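You operate a simulated robot arm through the tools that you are given. There is no shell and no other tool. Be economical: measure what you need, move in short steps, check, and stop when the job is done.

The job below is to be done with a simulated two-armed robot. You get a single attempt, and the scene is never put back.

TASK
Hold the large measuring cup on the top of the beige drawer chest steady with one hand and put the black loose suction cup from the top of the beige drawer chest in it with the other.

It is judged by the outcome, as a careful person would: the job done as asked, and still so three seconds after it is handed in. It fails if anything else is knocked over, pushed out of place, dropped, spilled or broken.

THE ROBOT
Two 6-joint arms with two-finger parallel grippers on one trunk, on a base that drives. Base frame: it is fixed to the floor where the robot stands at the start and does not move with it; the origin is under the middle of the robot, x ahead of it, y to its left, z up; the surface under the hand at the start is at about z = 0.9. Lengths are in m, angles in rad, forces in N, time in s.
The left shoulder is at the start at [-0.077, 0.177, 0.832], the right one opposite. With the tool pointing down near the work surface each hand reaches from about 0.1 to 0.7 m from the robot's upright axis, wherever it stands, measured 20 degrees to its own side. Places, roughly: large measuring cup [1.25, 0.25, 1]. Payload 1.57 kg a hand.
Tool frame (each hand has its own): the origin (TCP) lies between the finger pads and is the grasp point; the fingertips stand 0.03 m ahead of it; z points along the fingers, y is the line along which they close. The gripper opens to 0.08 m. The fingers are 0.017 m wide and 0.012 m thick; the gripper's body (0.04 by 0.082 m) begins 0.08 m behind the TCP.
Orientation is told as [roll, pitch, yaw] about the base's x, y, z axes, in that order, counted from this pose: with the fingers straight down and closing along the base's y, the tool's x points along the base's -x, its y along +y and its z along -z.

THE INTERFACE
- The arms move only by the tool play_rows. It takes "left_targets", "right_targets" or both (then of equal length, played together; a hand with none holds still); each is a list of rows, each a list of 7 numbers: the shift along the tool's x, y, z in cm, then the turn, a rotation vector about the tool's x, y, z in rad, then the finger opening in cm, from 0 to 8. In form: [[x, y, z, wx, wy, wz, jaw], ...]. A call has 1 to 20 rows; each row is the pose to reach, as a shift and turn from the pose commanded when the call began, along the tool's axes at that moment. Rows are played at 5 a second. More than 0.05 m and 0.15 rad between two rows, or a gripper value outside its range, and nothing of the call is played. Where a pose cannot be reached the arm comes as near as it can. A force on the tool above 40 N (or 10 N above the force at the start of the call, whichever is more), or a blocked arm, ends the call early, and 0.2 s more pass. The fingers move at their own pace (about 0.072 m/s each) and stop on an object; they squeeze with about 24 N. The grip force told is the motor's: it shows also when the fingers shut on nothing. Time passes only in rows, and 0.2 s behind the last, so rows that repeat a pose let the fingers close. It gives the time, the measured TCP pose, the force on the tool (base axes), the opening and the grip force at its end, in the units of the frame above (readings bear some noise), with the torque about the TCP (base axes, N m) and any sound that the robot's microphone picked up.
- Cameras (640 x 400 px; columns grow to the right, rows downward): "scene" is now at [0.0419, -0.0033, 1.5665]; the picture's right is [-0.04, -1.00, 0.00], its down [-0.66, 0.03, -0.75] and it looks along [0.75, -0.03, -0.66] (base axes); focal length 271 px, centre (320, 200). "left" rides on the left gripper at [0.072, 0.007, -0.122] in its tool frame; the picture's right is [-0.09, 1.00, 0.00], its down [-0.84, -0.08, -0.54] and it looks along [-0.54, -0.05, 0.84] (tool axes); focal length 238 px, centre (320, 200). "right" rides on the right gripper at [0.072, -0.007, -0.122] in its tool frame; the picture's right is [0.09, 1.00, 0.00], its down [-0.84, 0.08, -0.54] and it looks along [-0.54, 0.05, 0.84] (tool axes); focal length 238 px, centre (320, 200). There is no depth. A picture from a camera that has moved, and an enlarged one, comes with that camera's place and axes in the base frame and with its lens.
- get_image(camera): a new picture of that camera. The clock stands still meanwhile.
- lift_body(by): slides the trunk up (or, below 0, down) by that many m; the arms and the scene camera ride with it, the base frame stays. It gives what a move gives, with no picture.
- base_move(legs): drives the robot by 1 to 6 legs, each [ahead, left, turn to the left] in m, m and rad, along the robot's own axes; the way and the turn of a leg run together, so that a leg with both is an arc; at most 1.5 m and 3.142 rad a leg. The arms and the cameras ride along, it lands a little off, and it stops where it bumps. It gives what a move gives.
- turn_head(pan, tilt): turns the head with the scene camera to pan (to the left, within 2.496 rad either way) and tilt (down, from -0.506 to 1.204), counted from straight ahead of the robot. It gives what a move gives.
- close_up(camera, box): a new picture of the part [left, top, right, bottom] of that camera's present view, enlarged. The clock stands still meanwhile.
- sign_off(): hands the job in; it is judged then, once.

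Go step by step. Nothing tells you exact positions but the pictures and the camera data: compare them with the known pose of the tool, close in by small moves and look again before you grip or let go. The budget is 120 turns and 108 pictures, counting those below and the enlarged ones. Unless the task says otherwise, let go and move clear before handing in, and close with one line.

The tools are called as name(argument=value, ...) on one line, values as JSON. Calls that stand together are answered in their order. play_rows: Moves the arms, as the interface text tells. Its arguments: {"type":"object","properties":{"left_targets":{"type":"array"},"right_targets":{"type":"array"}},"required":[]} The other tools are called the same way: lift_body (by) slides the trunk up or down; base_move (legs) drives the base; turn_head (pan, tilt) turns the head that bears the scene camera; get_image (camera) takes a picture; close_up (camera, box) takes an enlarged picture of a part of a camera's view; sign_off () hands the job in.

At the start:

```text
time_s: 0.0
left_ee_pos: [0.2757, 0.0778, 1.1983]
left_tool_rot: [0.0, 0.0, -0.001]
left_wrist_force: [0.7, 0.0, -0.6]
left_moment: [0.04, -0.01, 0.02]
left_width: 0.08
left_grip_force: 0.0
right_ee_pos: [0.3375, -0.2395, 1.1781]
right_tool_rot: [0.001, 0.0, -0.001]
right_wrist_force: [0.7, 0.7, 1.1]
right_moment: [-0.02, 0.0, -0.02]
right_width: 0.0798
right_grip_force: 0.1
trunk travel left (down, up): [-0.275, 0.053]
robot x, y, heading: [-0.0019, -0.0005, -0.003]
head pan, tilt: [-0.04, 0.724]
```

scene: 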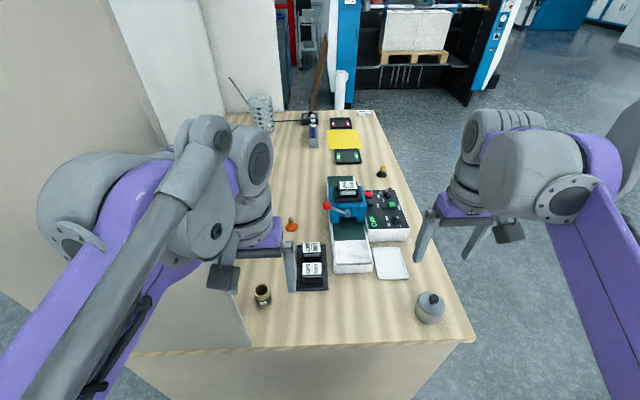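
right: 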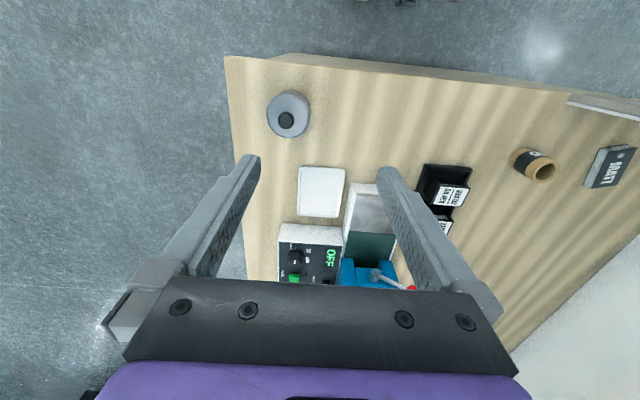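
left: 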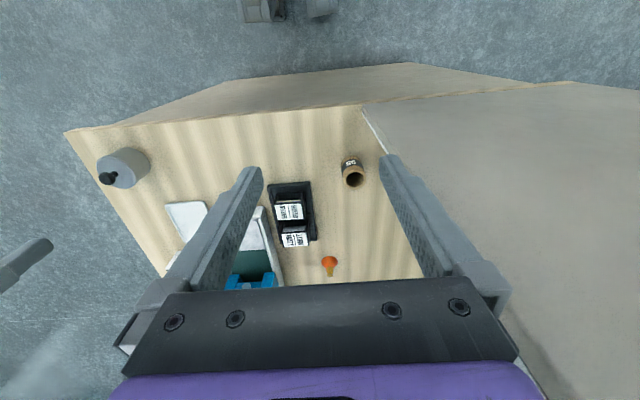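

I see a wooden-topped counter with a clear ribbed cup at the far left and two small suction-cup-like items (orange one near, black one at the right). I'll enlarge these first.

close_up(camera="scene", box=[220, 60, 420, 185])

close_up(camera="scene", box=[240, 150, 440, 275])

```text
3.20 times, centred on (320, 122) of scene
camera zoom: at [0.0419, -0.0033, 1.5665], right [-0.04, -1.0, 0.0], down [-0.66, 0.03, -0.75], along [0.75, -0.03, -0.66], focal length 868 px, centre (320, 448)
```

zoom: 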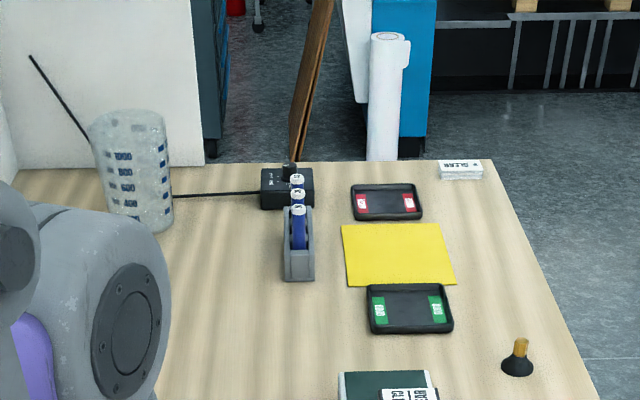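

```text
3.20 times, centred on (340, 212) of scene
camera zoom: at [0.0419, -0.0033, 1.5665], right [-0.04, -1.0, 0.0], down [-0.66, 0.03, -0.75], along [0.75, -0.03, -0.66], focal length 868 px, centre (256, 160)
```

zoom: 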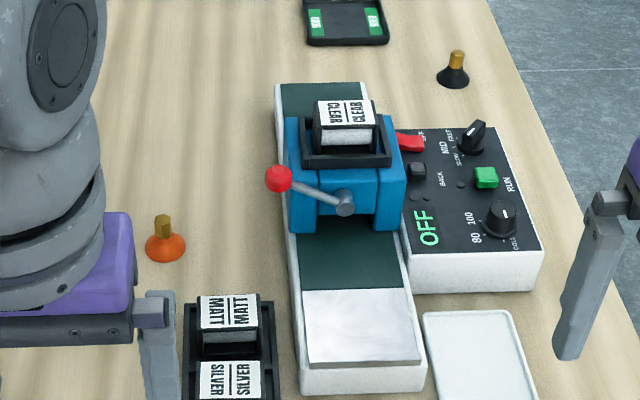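

The black suction cup seems to be near [0.95,-0.29] and the measuring cup near [1.3,0.23], too far to reach from the near edge. I'll look around to see which sides of the chest I can drive to.

turn_head(pan=0.0, tilt=0.3)

get_image(camera="scene")

turn_head(pan=-0.9, tilt=0.6)

get_image(camera="scene")

```text
time_s: 0.9
left_ee_pos: [0.2756, 0.0774, 1.1985]
left_tool_rot: [0.001, 0.001, -0.001]
left_wrist_force: [-0.2, 0.3, -0.1]
left_moment: [-0.02, 0.02, -0.02]
left_width: 0.08
left_grip_force: 0.0
right_ee_pos: [0.3367, -0.2387, 1.1778]
right_tool_rot: [0.001, -0.001, -0.001]
right_wrist_force: [0.6, -0.1, -0.2]
right_moment: [0.04, 0.01, 0.01]
right_width: 0.0799
right_grip_force: 0.0
trunk travel left (down, up): [-0.275, 0.053]
robot x, y, heading: [0.0028, 0.0006, 0.002]
head pan, tilt: [0.0, 0.3]
```

```text
102 pictures are left
camera scene: at [0.0514, 0.0001, 1.6046], right [0.0, -1.0, 0.0], down [-0.3, 0.0, -0.95], along [0.95, 0.0, -0.3], focal length 271 px, centre (320, 200)
```

scene: 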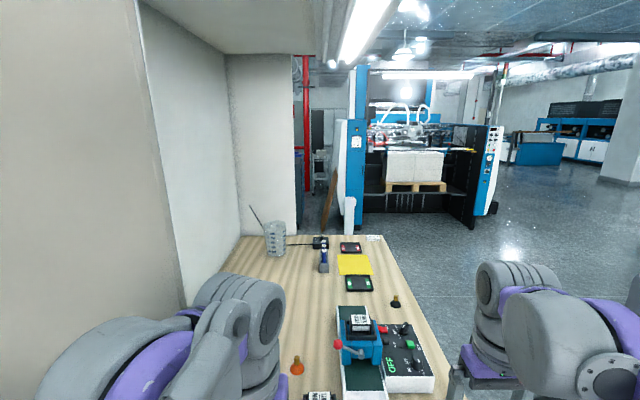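

```text
time_s: 2.1
left_ee_pos: [0.2755, 0.0774, 1.1977]
left_tool_rot: [0.0, 0.0, 0.002]
left_wrist_force: [0.3, -0.2, -0.8]
left_moment: [0.02, 0.0, 0.02]
left_width: 0.0798
left_grip_force: 0.0
right_ee_pos: [0.3369, -0.2395, 1.1779]
right_tool_rot: [0.002, 0.0, 0.0]
right_wrist_force: [0.0, -0.3, 0.8]
right_moment: [-0.02, 0.0, -0.01]
right_width: 0.0799
right_grip_force: 0.1
trunk travel left (down, up): [-0.275, 0.053]
robot x, y, heading: [0.0025, 0.0008, 0.0]
head pan, tilt: [-0.901, 0.6]
```

```text
101 pictures are left
camera scene: at [0.013, -0.0691, 1.5773], right [-0.78, -0.62, 0.0], down [-0.35, 0.44, -0.83], along [0.51, -0.65, -0.56], focal length 271 px, centre (320, 200)
```

scene: 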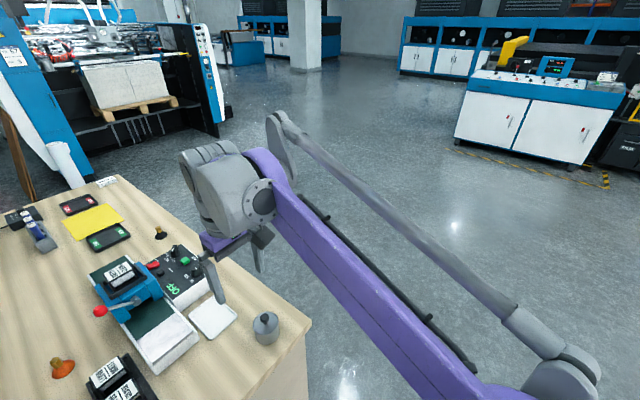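

The chest has walls on its left and at the far-left corner, and its right side is open floor. I'll drive round to the right side, turn to face the chest, and look again from there.

base_move(legs=[[0, -0.85, 0], [0.85, 0, 0], [0, 0, 1.571]])

turn_head(pan=0.0, tilt=0.6)

get_image(camera="scene")

get_image(camera="right")

```text
time_s: 17.8
left_ee_pos: [0.7873, -0.5258, 1.1989]
left_tool_rot: [-0.001, 0.0, 1.639]
left_wrist_force: [-1.0, -0.6, -0.3]
left_moment: [0.0, 0.01, -0.06]
left_width: 0.0801
left_grip_force: 0.1
right_ee_pos: [1.0996, -0.4427, 1.1782]
right_tool_rot: [0.0, 0.0, 1.64]
right_wrist_force: [0.3, 0.6, 0.1]
right_moment: [0.03, 0.02, 0.0]
right_width: 0.0799
right_grip_force: 0.1
trunk travel left (down, up): [-0.275, 0.053]
robot x, y, heading: [0.8852, -0.7949, 1.635]
head pan, tilt: [-0.901, 0.6]
```

```text
time_s: 19.0
left_ee_pos: [0.7885, -0.5254, 1.1969]
left_tool_rot: [0.0, 0.0, 1.64]
left_wrist_force: [0.1, 0.2, -1.1]
left_moment: [0.01, -0.03, 0.0]
left_width: 0.0798
left_grip_force: 0.0
right_ee_pos: [1.099, -0.4419, 1.1786]
right_tool_rot: [0.001, 0.001, 1.638]
right_wrist_force: [-0.6, 0.8, 0.2]
right_moment: [0.01, 0.01, -0.01]
right_width: 0.0799
right_grip_force: 0.0
trunk travel left (down, up): [-0.275, 0.053]
robot x, y, heading: [0.8848, -0.7932, 1.64]
head pan, tilt: [0.0, 0.6]
```

```text
100 pictures are left
camera scene: at [0.8803, -0.7477, 1.5772], right [1.0, 0.07, 0.0], down [0.04, -0.56, -0.83], along [-0.06, 0.82, -0.56], focal length 271 px, centre (320, 200)
```

scene: 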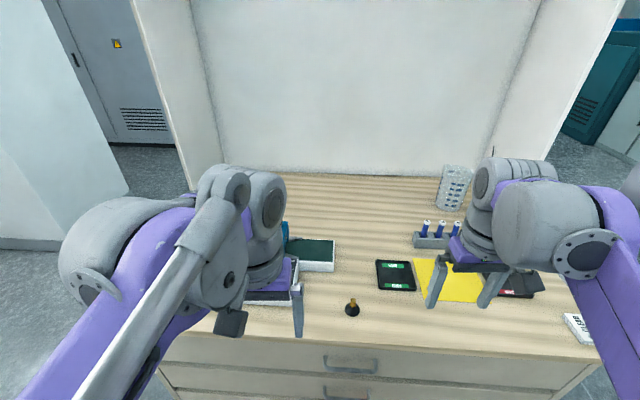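

```text
99 pictures are left
camera right: at [1.1118, -0.5129, 1.3002], right [-0.99, -0.16, 0.0], down [-0.13, 0.83, 0.54], along [-0.09, 0.54, -0.84], focal length 238 px, centre (320, 200)
```

right: 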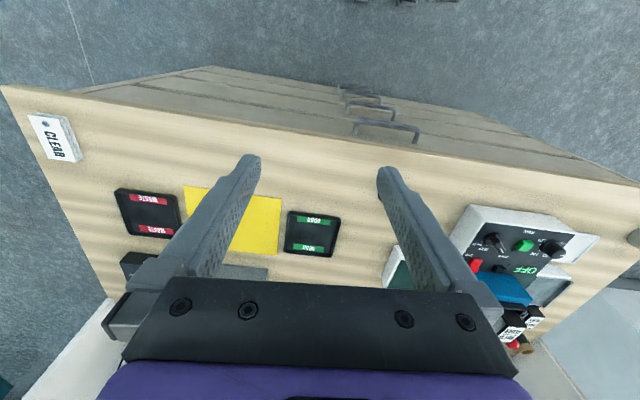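

The suction cup measures about [0.94,-0.294,0.9] and the cup about [1.37,0.25]. I'll shift the base slightly left and square it up so that the right hand can pick the suction cup.

base_move(legs=[[0, 0.14, -0.069]])

get_image(camera="right")

get_image(camera="scene")

```text
time_s: 20.9
left_ee_pos: [0.6706, -0.524, 1.1966]
left_tool_rot: [0.001, -0.001, 1.567]
left_wrist_force: [-0.1, 0.4, -0.4]
left_moment: [0.03, -0.04, 0.02]
left_width: 0.08
left_grip_force: 0.1
right_ee_pos: [0.9893, -0.4623, 1.1796]
right_tool_rot: [0.001, 0.0, 1.569]
right_wrist_force: [0.2, -0.7, 0.2]
right_moment: [-0.01, 0.03, 0.01]
right_width: 0.08
right_grip_force: 0.0
trunk travel left (down, up): [-0.275, 0.053]
robot x, y, heading: [0.7453, -0.8014, 1.568]
head pan, tilt: [0.0, 0.6]
```

```text
98 pictures are left
camera right: at [0.9956, -0.5344, 1.3002], right [-1.0, -0.09, 0.0], down [-0.07, 0.84, 0.54], along [-0.05, 0.54, -0.84], focal length 238 px, centre (320, 200)
```

right: 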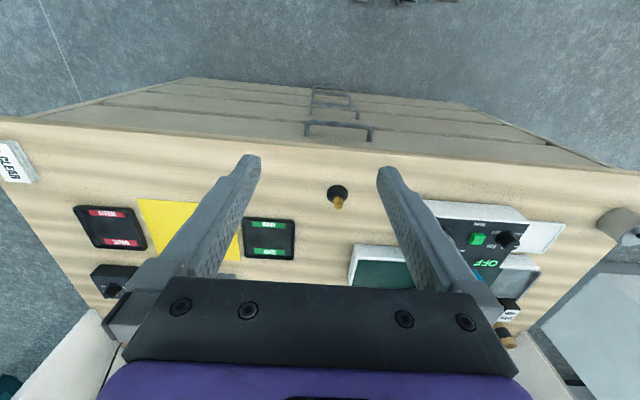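

```text
97 pictures are left
camera scene: at [0.7476, -0.752, 1.5772], right [1.0, 0.0, 0.0], down [0.0, -0.56, -0.83], along [0.0, 0.83, -0.56], focal length 271 px, centre (320, 200)
```

scene: 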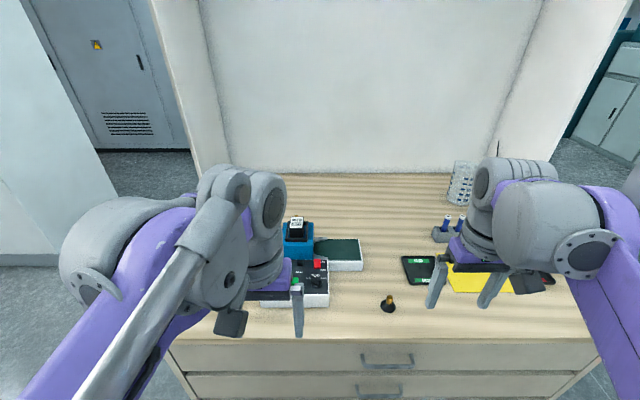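

The views agree: the suction cup is at about [0.94,-0.294]. I'll bring the right hand above it.

play_rows(right_targets=[[-4, 1.2, 2, 0, 0, 0, 8], [-8, 2.4, 4, 0, 0, 0, 8], [-12, 3.6, 7, 0, 0, 0, 8], [-15, 4.6, 10.5, 0, 0, 0, 6], [-16.9, 4.9, 14, 0, 0, 0, 5], [-16.9, 4.9, 14, 0, 0, 0, 5]])

get_image(camera="right")

close_up(camera="scene", box=[310, 230, 470, 330])

```text
refused: row 3 steps farther than a row can; nothing moved
```

```text
96 pictures are left
camera right: at [0.9956, -0.5344, 1.3002], right [-1.0, -0.09, 0.0], down [-0.07, 0.84, 0.54], along [-0.05, 0.54, -0.84], focal length 238 px, centre (320, 200)
```

right: 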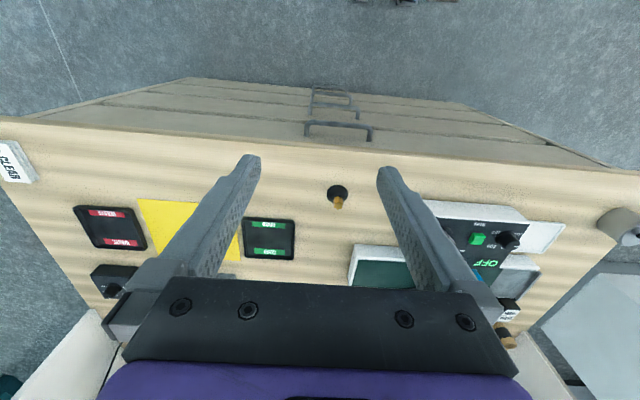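

```text
4.00 times, centred on (390, 280) of scene
camera zoom: at [0.7476, -0.752, 1.5772], right [1.0, 0.0, 0.0], down [0.0, -0.56, -0.83], along [0.0, 0.83, -0.56], focal length 1085 px, centre (40, -120)
```

zoom: 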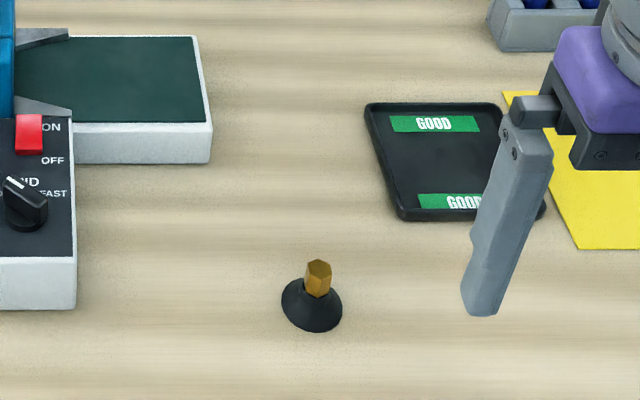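

The move was refused because a step was too long. I'll repeat it with finer steps.

play_rows(right_targets=[[-4, 1.2, 1.5, 0, 0, 0, 8], [-8, 2.4, 3, 0, 0, 0, 8], [-12, 3.6, 5, 0, 0, 0, 8], [-15, 4.6, 8, 0, 0, 0, 6], [-16.9, 4.9, 11.5, 0, 0, 0, 5], [-16.9, 4.9, 14, 0, 0, 0, 5], [-16.9, 4.9, 14, 0, 0, 0, 5]])

get_image(camera="right")

close_up(camera="scene", box=[310, 230, 470, 330])

```text
time_s: 22.4
left_ee_pos: [0.6717, -0.5229, 1.1988]
left_tool_rot: [0.0, 0.0, 1.568]
left_wrist_force: [1.0, -0.3, 0.6]
left_moment: [0.03, 0.02, -0.01]
left_width: 0.0802
left_grip_force: 0.0
right_ee_pos: [0.938, -0.29, 1.0393]
right_tool_rot: [0.0, 0.001, 1.567]
right_wrist_force: [0.7, -0.1, 0.1]
right_moment: [0.0, -0.01, -0.01]
right_width: 0.0498
right_grip_force: 0.0
trunk travel left (down, up): [-0.275, 0.053]
robot x, y, heading: [0.7495, -0.7985, 1.567]
head pan, tilt: [0.0, 0.6]
```

```text
94 pictures are left
camera right: at [0.9456, -0.3629, 1.1609], right [-1.0, -0.09, 0.0], down [-0.07, 0.84, 0.54], along [-0.05, 0.54, -0.84], focal length 238 px, centre (320, 200)
```

right: 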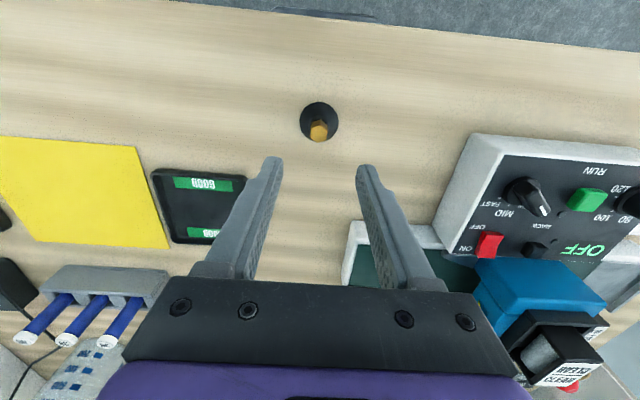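

```text
4.00 times, centred on (390, 280) of scene
camera zoom: at [0.7476, -0.7519, 1.5772], right [1.0, 0.0, 0.0], down [0.0, -0.56, -0.83], along [0.0, 0.83, -0.56], focal length 1085 px, centre (40, -120)
```

zoom: 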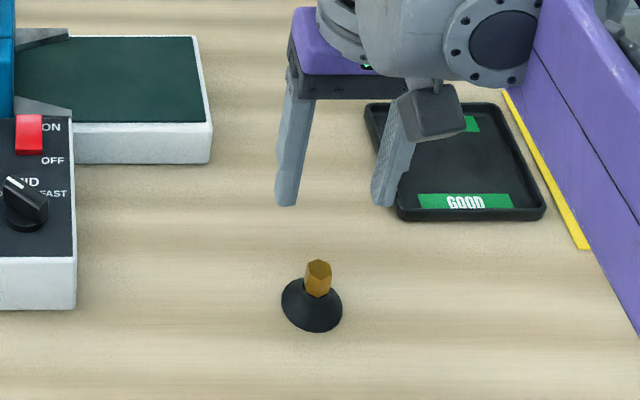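

The hand is well lined up in x, with a possible error of a few mm in y. I'll descend to just above the stem and recheck.

play_rows(right_targets=[[0.4, 0, 2.5, 0, 0, 0, 5], [0.4, -0.2, 5, 0, 0, 0, 5], [0.4, -0.2, 5, 0, 0, 0, 5]])

get_image(camera="right")

close_up(camera="scene", box=[340, 250, 440, 312])

```text
time_s: 23.2
left_ee_pos: [0.6718, -0.5238, 1.1979]
left_tool_rot: [-0.001, 0.0, 1.566]
left_wrist_force: [-0.3, 0.3, 0.5]
left_moment: [-0.03, -0.02, -0.03]
left_width: 0.0801
left_grip_force: 0.1
right_ee_pos: [0.9426, -0.295, 0.9874]
right_tool_rot: [-0.001, -0.001, 1.568]
right_wrist_force: [-0.2, 0.6, 0.2]
right_moment: [0.01, -0.02, 0.02]
right_width: 0.0501
right_grip_force: 0.1
trunk travel left (down, up): [-0.275, 0.053]
robot x, y, heading: [0.7489, -0.7998, 1.566]
head pan, tilt: [0.0, 0.6]
```

```text
92 pictures are left
camera right: at [0.9501, -0.3673, 1.1099], right [-1.0, -0.09, 0.0], down [-0.07, 0.84, 0.54], along [-0.05, 0.54, -0.84], focal length 238 px, centre (320, 200)
```

right: 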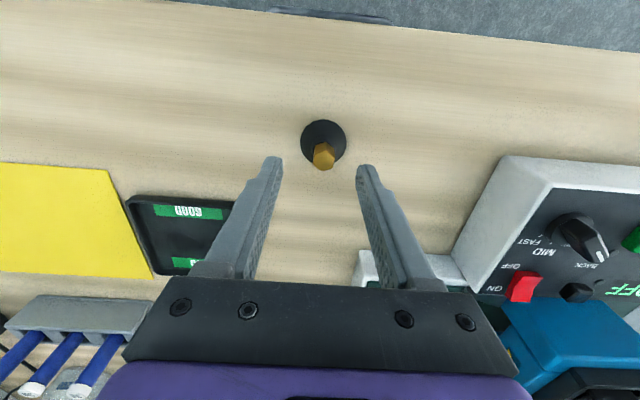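

```text
6.40 times, centred on (390, 281) of scene
camera zoom: at [0.7476, -0.7522, 1.5772], right [1.0, 0.0, 0.0], down [0.0, -0.56, -0.83], along [0.0, 0.83, -0.56], focal length 1736 px, centre (-128, -318)
```

zoom: 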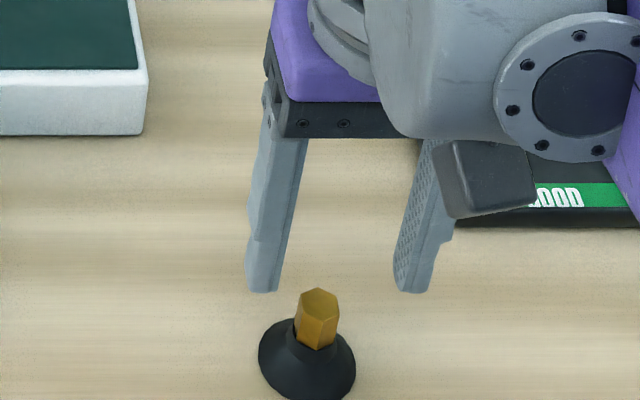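

The stem top is at about [0.939,-0.291,0.943]. I'll nudge over, descend to z≈0.946 with the tips just above the rubber skirt, and close.

play_rows(right_targets=[[-0.3, 0.3, 2, 0, 0, 0, 5], [-0.3, 0.3, 4, 0, 0, 0, 4.5], [-0.3, 0.3, 4, 0, 0, 0, 4]])

get_image(camera="right")

close_up(camera="scene", box=[340, 250, 440, 312])

```text
time_s: 24.1
left_ee_pos: [0.6711, -0.5243, 1.1982]
left_tool_rot: [0.002, -0.001, 1.567]
left_wrist_force: [0.7, 0.1, -0.4]
left_moment: [0.0, 0.0, -0.02]
left_width: 0.08
left_grip_force: 0.1
right_ee_pos: [0.9388, -0.2945, 0.9474]
right_tool_rot: [-0.001, 0.0, 1.569]
right_wrist_force: [0.5, -0.1, -1.1]
right_moment: [0.0, 0.02, 0.0]
right_width: 0.0401
right_grip_force: 0.0
trunk travel left (down, up): [-0.275, 0.053]
robot x, y, heading: [0.7494, -0.7993, 1.567]
head pan, tilt: [0.0, 0.6]
```

```text
90 pictures are left
camera right: at [0.947, -0.366, 1.0701], right [-1.0, -0.09, 0.0], down [-0.07, 0.84, 0.54], along [-0.05, 0.54, -0.84], focal length 238 px, centre (320, 200)
```

right: 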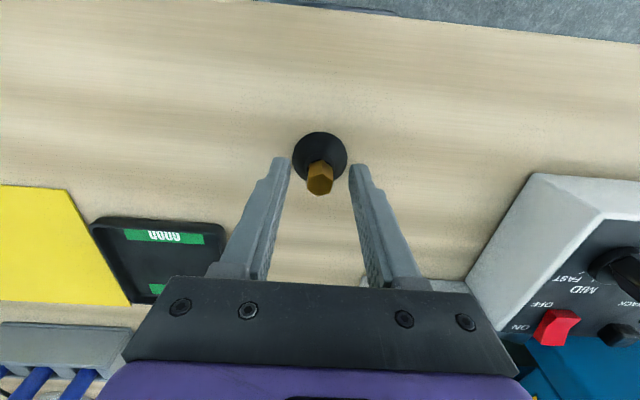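

```text
6.40 times, centred on (390, 281) of scene
camera zoom: at [0.7476, -0.7521, 1.5772], right [1.0, 0.0, 0.0], down [0.0, -0.56, -0.83], along [0.0, 0.83, -0.56], focal length 1736 px, centre (-128, -318)
```

zoom: 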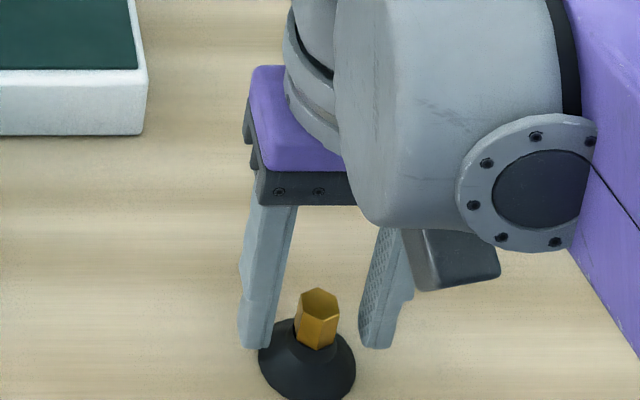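

The tips straddle the stem base properly, so I'll close and lift a little.

play_rows(right_targets=[[0, 0, 0, 0, 0, 0, 2.5], [0, 0, 0, 0, 0, 0, 1], [0, 0, 0, 0, 0, 0, 0.5], [0, 0, 0, 0, 0, 0, 0.5]])

play_rows(right_targets=[[0, 0, -2, 0, 0, 0, 0.5], [0, 0, -5, 0, 0, 0, 0.5], [0, 0, -9, 0, 0, 0, 0.5], [0, 0, -9, 0, 0, 0, 0.5]])

get_image(camera="right")

get_image(camera="scene")

```text
time_s: 25.1
left_ee_pos: [0.6702, -0.5236, 1.1968]
left_tool_rot: [0.0, -0.001, 1.568]
left_wrist_force: [1.3, 0.3, 0.7]
left_moment: [-0.01, -0.02, 0.0]
left_width: 0.0799
left_grip_force: 0.1
right_ee_pos: [0.9397, -0.2937, 0.948]
right_tool_rot: [-0.001, 0.0, 1.568]
right_wrist_force: [-0.4, 0.0, 0.5]
right_moment: [0.0, 0.0, 0.03]
right_width: 0.0204
right_grip_force: 24.0
trunk travel left (down, up): [-0.275, 0.053]
robot x, y, heading: [0.7479, -0.7981, 1.568]
head pan, tilt: [0.0, 0.6]
```

```text
time_s: 26.1
left_ee_pos: [0.6705, -0.5224, 1.197]
left_tool_rot: [0.0, -0.001, 1.567]
left_wrist_force: [-0.3, -0.1, 0.2]
left_moment: [0.02, 0.01, -0.04]
left_width: 0.0799
left_grip_force: 0.1
right_ee_pos: [0.9372, -0.2924, 1.0393]
right_tool_rot: [0.001, 0.001, 1.566]
right_wrist_force: [-0.2, -0.8, -0.7]
right_moment: [0.02, -0.01, 0.0]
right_width: 0.0053
right_grip_force: 0.1
trunk travel left (down, up): [-0.275, 0.053]
robot x, y, heading: [0.7496, -0.8009, 1.572]
head pan, tilt: [0.0, 0.6]
```

```text
88 pictures are left
camera right: at [0.9439, -0.3641, 1.1606], right [-1.0, -0.09, 0.0], down [-0.07, 0.84, 0.54], along [-0.05, 0.54, -0.84], focal length 238 px, centre (320, 200)
```

right: 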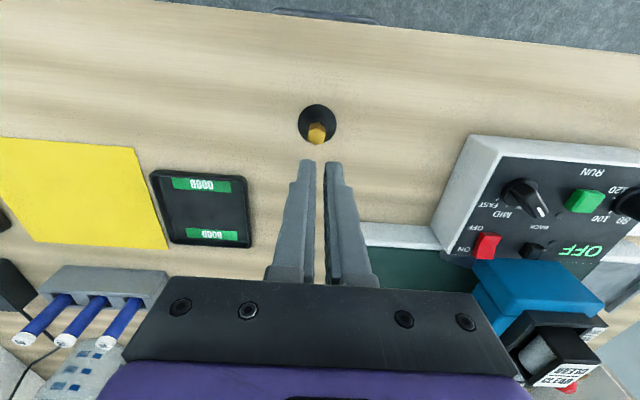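

```text
87 pictures are left
camera scene: at [0.7478, -0.7518, 1.5772], right [1.0, 0.0, 0.0], down [0.0, -0.57, -0.82], along [0.0, 0.82, -0.57], focal length 271 px, centre (320, 200)
```

scene: 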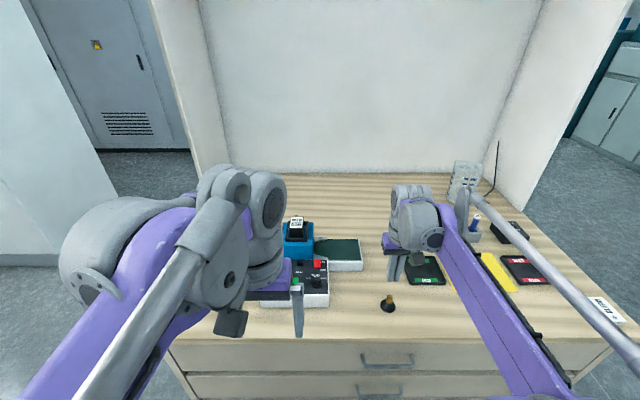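

The grip slipped off and the suction cup still stands in its place. I'll regrip deeper and lift slowly.

play_rows(right_targets=[[0, 0, 0, 0, 0, 0, 4], [0, -0.1, 4, 0, 0, 0, 4], [-0.1, -0.1, 8, 0, 0, 0, 4], [-0.1, -0.1, 9.8, 0, 0, 0, 4], [-0.1, -0.1, 9.8, 0, 0, 0, 4]])

get_image(camera="right")

play_rows(right_targets=[[0, 0, 0, 0, 0, 0, 2], [0, 0, 0, 0, 0, 0, 0], [0, 0, 0, 0, 0, 0, 0], [0, 0, 0, 0, 0, 0, 0], [0, 0, 0, 0, 0, 0, 0]])

get_image(camera="right")

play_rows(right_targets=[[0, 0, -0.3, 0, 0, 0, 0], [0, 0, -0.6, 0, 0, 0, 0], [0, 0, -1, 0, 0, 0, 0]])

get_image(camera="right")

```text
time_s: 27.2
left_ee_pos: [0.6706, -0.5229, 1.197]
left_tool_rot: [0.0, 0.0, 1.568]
left_wrist_force: [0.4, 0.6, 0.8]
left_moment: [-0.02, 0.0, 0.03]
left_width: 0.0798
left_grip_force: 0.0
right_ee_pos: [0.9401, -0.2906, 0.9409]
right_tool_rot: [-0.001, -0.001, 1.567]
right_wrist_force: [-0.4, -0.3, -0.8]
right_moment: [-0.01, 0.0, 0.02]
right_width: 0.0402
right_grip_force: 0.0
trunk travel left (down, up): [-0.275, 0.053]
robot x, y, heading: [0.7442, -0.7998, 1.566]
head pan, tilt: [0.0, 0.6]
```

```text
86 pictures are left
camera right: at [0.9461, -0.3623, 1.0622], right [-1.0, -0.09, 0.0], down [-0.07, 0.84, 0.54], along [-0.05, 0.54, -0.84], focal length 238 px, centre (320, 200)
```

right: 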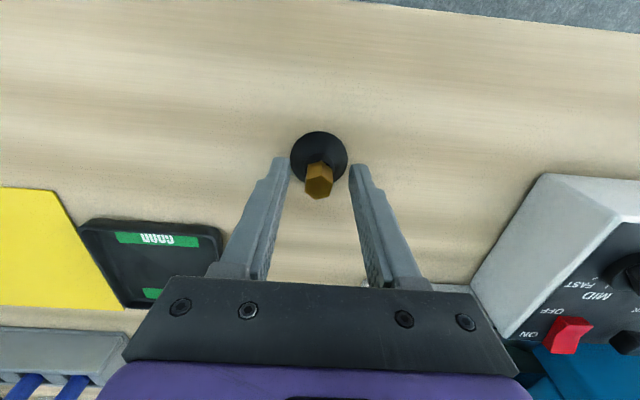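

```text
time_s: 28.4
left_ee_pos: [0.6711, -0.5229, 1.1968]
left_tool_rot: [0.0, 0.001, 1.565]
left_wrist_force: [-0.3, 0.5, 0.1]
left_moment: [-0.01, -0.01, 0.03]
left_width: 0.0799
left_grip_force: 0.0
right_ee_pos: [0.9394, -0.2895, 0.9409]
right_tool_rot: [-0.001, 0.0, 1.568]
right_wrist_force: [-0.3, 0.8, -0.5]
right_moment: [0.01, 0.05, -0.02]
right_width: 0.0288
right_grip_force: 24.5
trunk travel left (down, up): [-0.275, 0.053]
robot x, y, heading: [0.75, -0.7981, 1.569]
head pan, tilt: [0.0, 0.6]
```

```text
85 pictures are left
camera right: at [0.9461, -0.3623, 1.0625], right [-1.0, -0.09, 0.0], down [-0.07, 0.84, 0.54], along [-0.05, 0.54, -0.84], focal length 238 px, centre (320, 200)
```

right: 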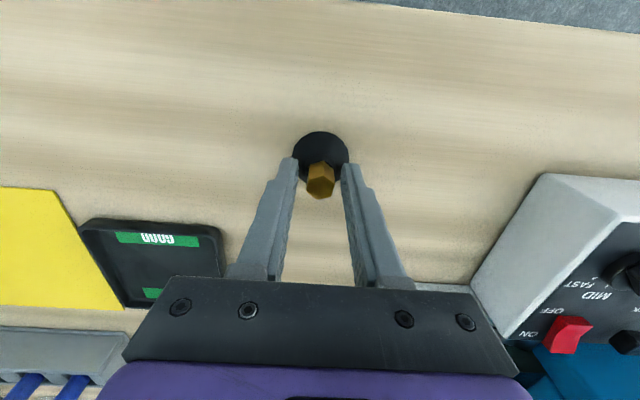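

```text
time_s: 29.2
left_ee_pos: [0.6722, -0.5236, 1.1977]
left_tool_rot: [0.0, 0.0, 1.567]
left_wrist_force: [-0.1, 0.1, 0.1]
left_moment: [0.04, 0.01, -0.01]
left_width: 0.0802
left_grip_force: 0.0
right_ee_pos: [0.9415, -0.293, 0.9499]
right_tool_rot: [0.0, 0.0, 1.567]
right_wrist_force: [0.3, -0.1, 0.6]
right_moment: [-0.02, 0.01, 0.01]
right_width: 0.0288
right_grip_force: 23.7
trunk travel left (down, up): [-0.275, 0.053]
robot x, y, heading: [0.7477, -0.8024, 1.571]
head pan, tilt: [0.0, 0.6]
```

```text
84 pictures are left
camera right: at [0.9472, -0.3648, 1.0719], right [-1.0, -0.09, 0.0], down [-0.07, 0.84, 0.54], along [-0.05, 0.54, -0.84], focal length 238 px, centre (320, 200)
```

right: 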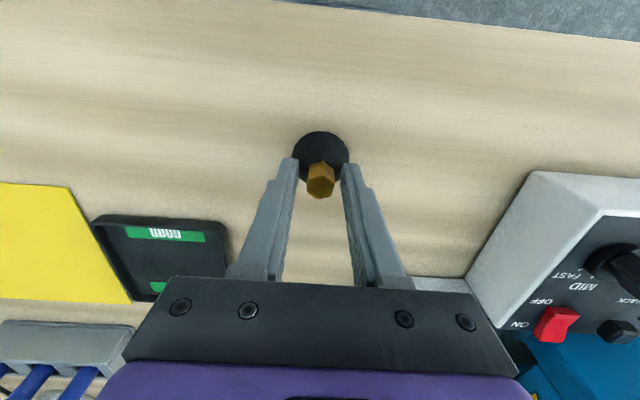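

It is off the surface now, but gripped by the conical skirt, which slips easily. I'll set it back down and regrip higher, on the straight hex stem.

play_rows(right_targets=[[0, 0, 0.5, 0, 0, 0, 0], [0, 0, 0.95, 0, 0, 0, 0], [0, 0, 0.95, 0, 0, 0, 0], [0, 0, 0.95, 0, 0, 0, 3.4], [0, 0, 0.95, 0, 0, 0, 4], [0, 0, -0.7, 0, 0, 0, 4], [0, 0, -0.7, 0, 0, 0, 2.5], [0, 0, -0.7, 0, 0, 0, 0], [0, 0, -0.7, 0, 0, 0, 0], [0, 0, -0.7, 0, 0, 0, 0], [0, 0, -0.7, 0, 0, 0, 0]])

get_image(camera="right")

close_up(camera="scene", box=[340, 250, 440, 312])

```text
time_s: 31.6
left_ee_pos: [0.672, -0.5243, 1.1984]
left_tool_rot: [0.001, 0.0, 1.567]
left_wrist_force: [-1.2, -0.4, -0.4]
left_moment: [-0.03, 0.02, 0.01]
left_width: 0.0799
left_grip_force: 0.1
right_ee_pos: [0.9405, -0.292, 0.9583]
right_tool_rot: [0.0, -0.003, 1.568]
right_wrist_force: [-0.8, 1.0, 2.2]
right_moment: [-0.01, 0.03, 0.0]
right_width: 0.0164
right_grip_force: 24.5
trunk travel left (down, up): [-0.275, 0.053]
robot x, y, heading: [0.7506, -0.8002, 1.568]
head pan, tilt: [0.0, 0.6]
```

```text
83 pictures are left
camera right: at [0.9472, -0.3648, 1.079], right [-1.0, -0.09, 0.0], down [-0.07, 0.84, 0.54], along [-0.05, 0.54, -0.84], focal length 238 px, centre (320, 200)
```

right: 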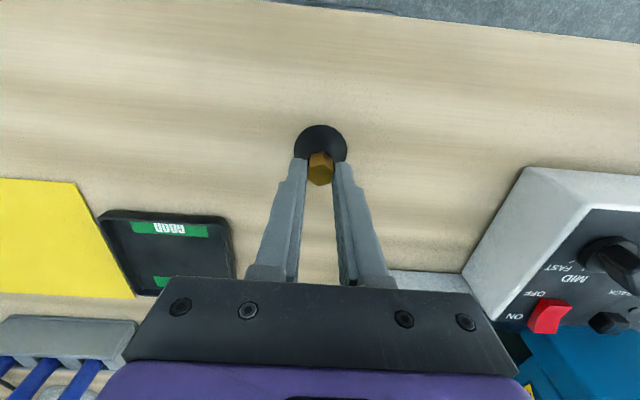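

```text
6.40 times, centred on (390, 281) of scene
camera zoom: at [0.7475, -0.7521, 1.5773], right [1.0, 0.0, 0.0], down [0.0, -0.56, -0.83], along [0.0, 0.83, -0.56], focal length 1736 px, centre (-128, -318)
```

zoom: 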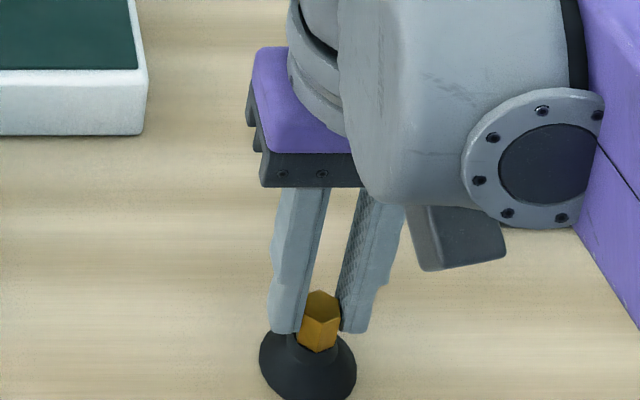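

Now the fingers hold the straight stem, 16 mm wide. I'll lift slowly and check.

play_rows(right_targets=[[0, 0, -0.3, 0, 0, 0, 0], [0, 0, -0.7, 0, 0, 0, 0], [0, 0, -1.5, 0, 0, 0, 0], [0, 0, -3, 0, 0, 0, 0], [0, 0, -5, 0, 0, 0, 0], [0, 0, -7, 0, 0, 0, 0], [0, 0, -7, 0, 0, 0, 0]])

get_image(camera="right")

close_up(camera="scene", box=[340, 220, 440, 312])

```text
time_s: 33.2
left_ee_pos: [0.6717, -0.5231, 1.1971]
left_tool_rot: [0.0, -0.002, 1.568]
left_wrist_force: [-0.6, 0.5, 0.3]
left_moment: [0.02, -0.04, -0.02]
left_width: 0.0802
left_grip_force: 0.1
right_ee_pos: [0.939, -0.294, 1.0258]
right_tool_rot: [-0.001, -0.001, 1.568]
right_wrist_force: [1.0, -0.7, 0.5]
right_moment: [0.02, 0.0, -0.01]
right_width: 0.0166
right_grip_force: 24.3
trunk travel left (down, up): [-0.275, 0.053]
robot x, y, heading: [0.7487, -0.7998, 1.568]
head pan, tilt: [0.0, 0.6]
```

```text
81 pictures are left
camera right: at [0.9459, -0.3654, 1.1487], right [-1.0, -0.09, 0.0], down [-0.07, 0.84, 0.54], along [-0.05, 0.54, -0.84], focal length 238 px, centre (320, 200)
```

right: 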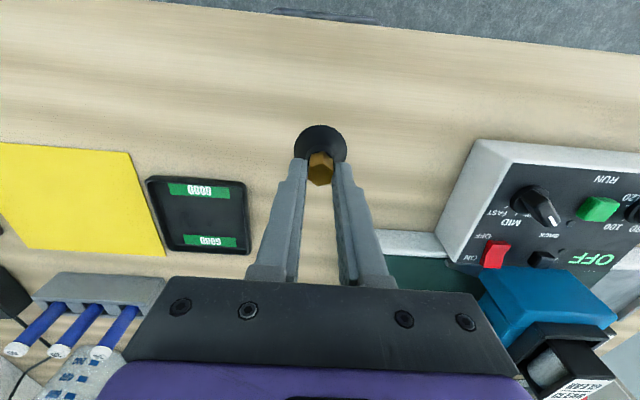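

```text
4.35 times, centred on (390, 266) of scene
camera zoom: at [0.7478, -0.7518, 1.5772], right [1.0, 0.0, 0.0], down [0.0, -0.57, -0.82], along [0.0, 0.82, -0.57], focal length 1180 px, centre (16, -87)
```

zoom: 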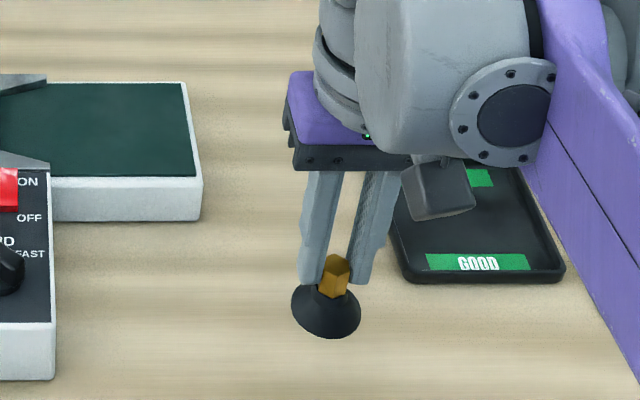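

The suction cup is securely lifted. I'll raise the hand, then drive along the chest until the measuring cup is ahead.

play_rows(right_targets=[[0, 0, -4, 0, 0, 0, 0], [2, 0, -8, 0, 0, 0, 0], [5, 0, -12, 0, 0, 0, 0], [8, 0, -15, 0, 0, 0, 0], [8, 0, -15, 0, 0, 0, 0]])

base_move(legs=[[0, -0.6, 0]])

get_image(camera="scene")

get_image(camera="left")

get_image(camera="right")

```text
time_s: 34.5
left_ee_pos: [0.6723, -0.5231, 1.1983]
left_tool_rot: [-0.001, 0.0, 1.568]
left_wrist_force: [0.0, -0.3, 0.1]
left_moment: [-0.01, 0.0, -0.02]
left_width: 0.0802
left_grip_force: 0.1
right_ee_pos: [0.9424, -0.3744, 1.1766]
right_tool_rot: [0.001, -0.001, 1.568]
right_wrist_force: [-0.2, -0.2, -0.5]
right_moment: [-0.02, -0.03, 0.03]
right_width: 0.0166
right_grip_force: 24.1
trunk travel left (down, up): [-0.275, 0.053]
robot x, y, heading: [0.7498, -0.7984, 1.566]
head pan, tilt: [0.0, 0.6]
```

```text
time_s: 40.0
left_ee_pos: [1.2536, -0.5262, 1.1978]
left_tool_rot: [0.0, -0.002, 1.567]
left_wrist_force: [-0.3, 0.4, 0.1]
left_moment: [0.01, 0.0, 0.02]
left_width: 0.08
left_grip_force: 0.1
right_ee_pos: [1.5234, -0.3773, 1.1776]
right_tool_rot: [0.001, 0.0, 1.57]
right_wrist_force: [-0.3, -0.1, -0.3]
right_moment: [-0.03, 0.02, -0.03]
right_width: 0.0166
right_grip_force: 24.0
trunk travel left (down, up): [-0.275, 0.053]
robot x, y, heading: [1.3307, -0.802, 1.567]
head pan, tilt: [0.0, 0.6]
```

```text
79 pictures are left
camera scene: at [1.3301, -0.7539, 1.5772], right [1.0, 0.0, 0.0], down [0.0, -0.56, -0.83], along [0.0, 0.83, -0.56], focal length 271 px, centre (320, 200)
```

scene: 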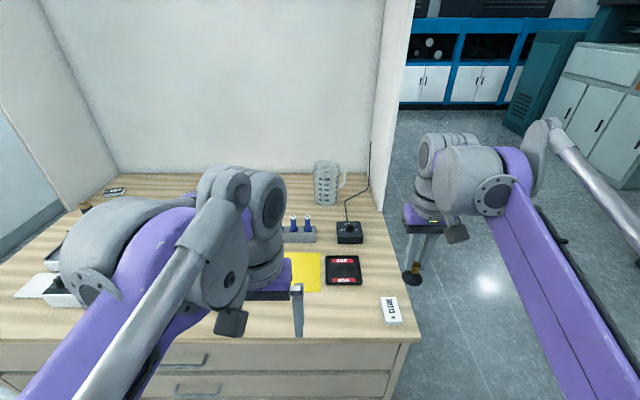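

```text
78 pictures are left
camera left: at [1.2469, -0.5967, 1.3204], right [-1.0, 0.1, 0.0], down [0.08, 0.84, 0.54], along [0.05, 0.54, -0.84], focal length 238 px, centre (320, 200)
```

left: 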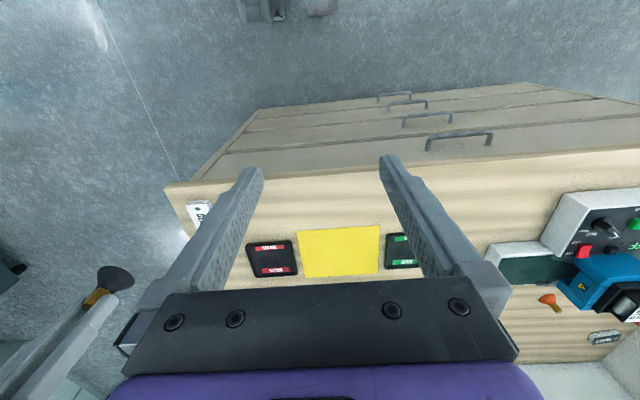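

```text
77 pictures are left
camera right: at [1.5314, -0.4486, 1.2996], right [-1.0, -0.09, 0.0], down [-0.07, 0.84, 0.54], along [-0.05, 0.54, -0.84], focal length 238 px, centre (320, 200)
```

right: 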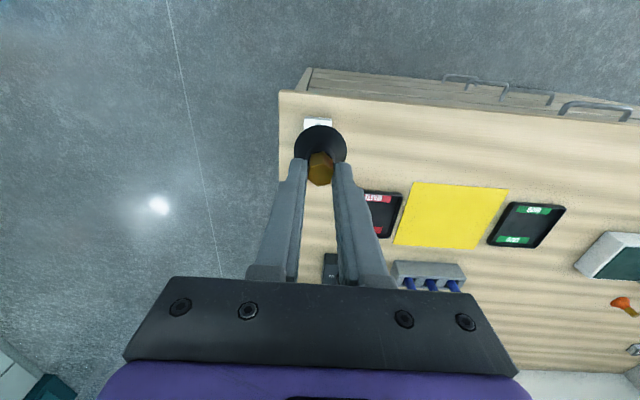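

The cup has a handle on its right side. I'll take an enlarged view to measure the cup.

close_up(camera="scene", box=[270, 140, 390, 215])

```text
5.33 times, centred on (330, 178) of scene
camera zoom: at [1.3301, -0.7539, 1.5772], right [1.0, 0.0, 0.0], down [0.0, -0.56, -0.83], along [0.0, 0.83, -0.56], focal length 1447 px, centre (267, 320)
```

zoom: 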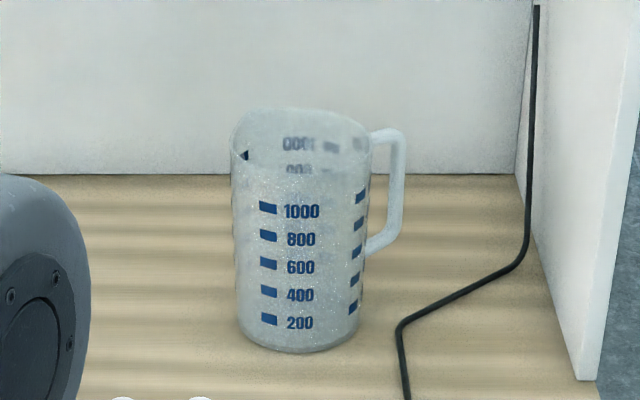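

The cup is about 16.5 cm tall, centred near [1.357,0.24], with rim radius about 5 cm. That is far from this side, so I'll move closer, raise the trunk, and test how far the left arm reaches with the tool tilted forward.

base_move(legs=[[0.1, 0, 0]])

lift_body(by=0.05)

play_rows(left_targets=[[-3, 0, 0, 0, -0.07, 0, 8], [-6, 0, 0, 0, -0.14, 0, 8], [-9, 0, 0, 0, -0.21, 0, 8], [-12, 0, 0, 0, -0.28, 0, 8], [-15, 0, 0, 0, -0.35, 0, 8], [-18, 0, 0, 0, -0.42, 0, 8], [-21, 0, 0, 0, -0.49, 0, 8], [-24, 0, 0, 0, -0.56, 0, 8], [-27, 0, 0, 0, -0.63, 0, 8], [-30, 0, 0, 0, -0.7, 0, 8], [-33, 0, 0, 0, -0.77, 0, 8], [-36, 0, 0, 0, -0.84, 0, 8], [-39, 0, 0, 0, -0.91, 0, 8], [-42, 0, 0, 0, -0.98, 0, 8], [-45, 0, 0, 0, -1.05, 0, 8], [-45, 0, 0, 0, -1.05, 0, 8]])

get_image(camera="scene")

get_image(camera="left")

```text
time_s: 41.2
left_ee_pos: [1.2554, -0.428, 1.1961]
left_tool_rot: [-0.001, 0.0, 1.564]
left_wrist_force: [0.1, 0.2, 0.0]
left_moment: [0.0, 0.02, 0.01]
left_width: 0.0802
left_grip_force: 0.1
right_ee_pos: [1.5274, -0.2793, 1.1772]
right_tool_rot: [0.001, 0.0, 1.564]
right_wrist_force: [0.0, 0.2, -0.4]
right_moment: [-0.04, 0.02, -0.01]
right_width: 0.0165
right_grip_force: 24.1
trunk travel left (down, up): [-0.275, 0.053]
robot x, y, heading: [1.3307, -0.7031, 1.565]
head pan, tilt: [0.0, 0.6]
```

```text
time_s: 42.1
left_ee_pos: [1.2549, -0.4265, 1.2484]
left_tool_rot: [0.002, 0.0, 1.563]
left_wrist_force: [0.1, -0.2, -1.6]
left_moment: [0.03, 0.01, 0.0]
left_width: 0.0798
left_grip_force: 0.1
right_ee_pos: [1.5259, -0.2801, 1.2259]
right_tool_rot: [0.0, -0.003, 1.565]
right_wrist_force: [-0.2, -1.0, 0.4]
right_moment: [0.01, 0.0, -0.01]
right_width: 0.0166
right_grip_force: 23.8
trunk travel left (down, up): [-0.325, 0.003]
robot x, y, heading: [1.3325, -0.7017, 1.567]
head pan, tilt: [0.0, 0.6]
```

```text
time_s: 45.5
left_ee_pos: [1.2582, 0.0239, 1.2475]
left_tool_rot: [0.001, -1.051, 1.566]
left_wrist_force: [0.6, -0.3, -0.1]
left_moment: [-0.01, -0.03, -0.01]
left_width: 0.0798
left_grip_force: 0.1
right_ee_pos: [1.5253, -0.2783, 1.2266]
right_tool_rot: [-0.002, -0.002, 1.565]
right_wrist_force: [-0.3, 0.3, 0.1]
right_moment: [0.03, 0.0, 0.02]
right_width: 0.0164
right_grip_force: 23.5
trunk travel left (down, up): [-0.325, 0.003]
robot x, y, heading: [1.3296, -0.7012, 1.569]
head pan, tilt: [0.0, 0.6]
```

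```text
75 pictures are left
camera scene: at [1.3306, -0.6585, 1.6302], right [1.0, -0.01, 0.0], down [0.0, -0.56, -0.83], along [0.01, 0.83, -0.56], focal length 271 px, centre (320, 200)
```

scene: 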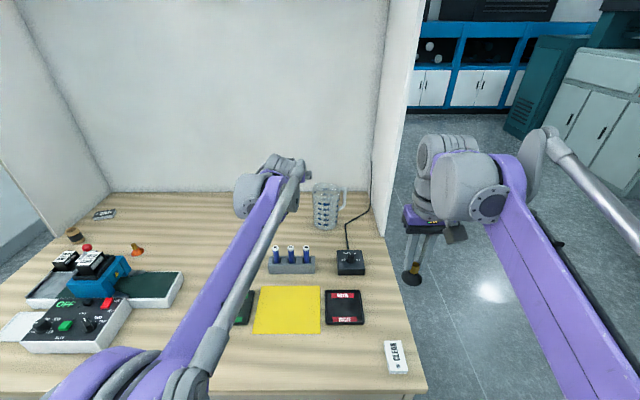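

```text
74 pictures are left
camera left: at [1.2499, -0.1174, 1.2462], right [-1.0, 0.05, 0.08], down [0.08, -0.06, 1.0], along [0.06, 1.0, 0.05], focal length 238 px, centre (320, 200)
```

left: 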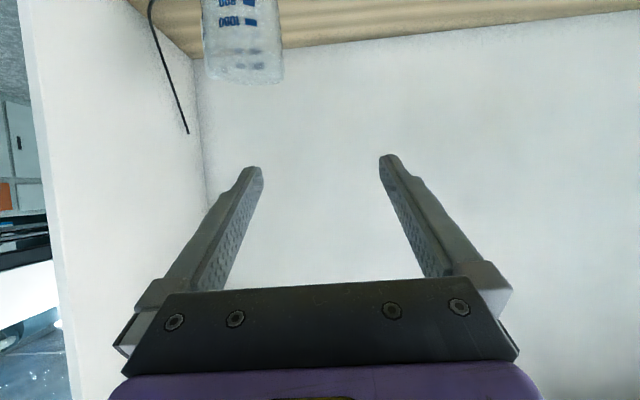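

The left arm reaches 0.73 m ahead with ease. I'll push it further, staying left of the cup and above it, to find its limit.

play_rows(left_targets=[[0, 1, 3, 0, 0, 0, 8], [-0.8, 2, 6, 0, 0, 0, 8], [-1.6, 3, 9, 0, 0, 0, 8], [-2.4, 3, 12, 0, 0, 0, 8], [-3.1, 3, 15.5, 0, 0, 0, 8], [-3.1, 3, 15.5, 0, 0, 0, 8]])

get_image(camera="scene")

get_image(camera="left")

```text
time_s: 46.9
left_ee_pos: [1.2273, 0.1679, 1.1937]
left_tool_rot: [-0.001, -1.051, 1.566]
left_wrist_force: [-0.7, 0.5, -0.7]
left_moment: [0.01, 0.04, -0.02]
left_width: 0.0799
left_grip_force: 0.0
left hand out of reach, approached as far as the arm can: row 5, 6
right_ee_pos: [1.5258, -0.2797, 1.2278]
right_tool_rot: [0.0, -0.001, 1.563]
right_wrist_force: [-0.1, -0.8, 0.8]
right_moment: [0.03, -0.02, 0.01]
right_width: 0.0164
right_grip_force: 24.3
trunk travel left (down, up): [-0.325, 0.003]
robot x, y, heading: [1.3314, -0.7013, 1.562]
head pan, tilt: [0.0, 0.6]
```

```text
73 pictures are left
camera scene: at [1.3306, -0.6587, 1.6301], right [1.0, -0.01, 0.0], down [0.0, -0.56, -0.83], along [0.01, 0.83, -0.56], focal length 271 px, centre (320, 200)
```

scene: 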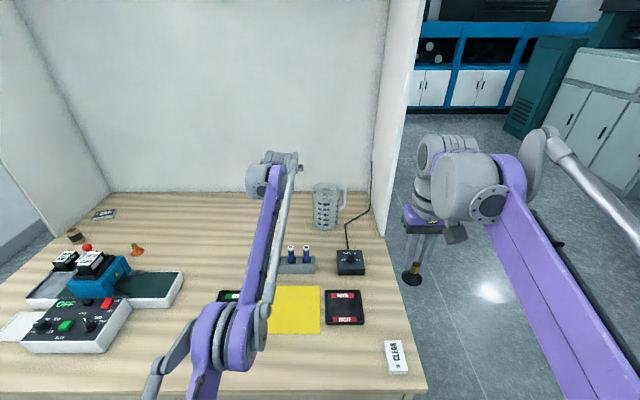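

```text
72 pictures are left
camera left: at [1.2194, 0.0268, 1.1926], right [-1.0, 0.05, 0.08], down [0.08, -0.05, 1.0], along [0.06, 1.0, 0.05], focal length 238 px, centre (320, 200)
```

left: 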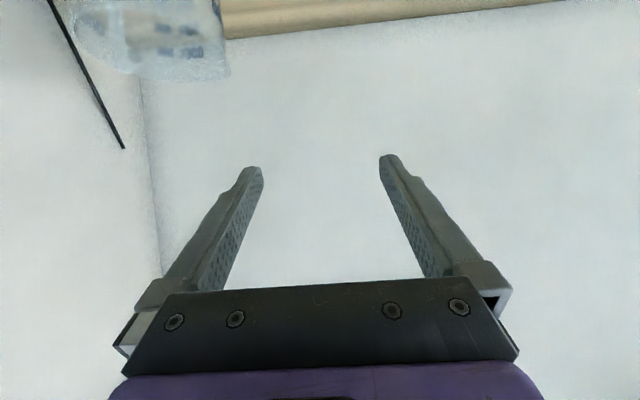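

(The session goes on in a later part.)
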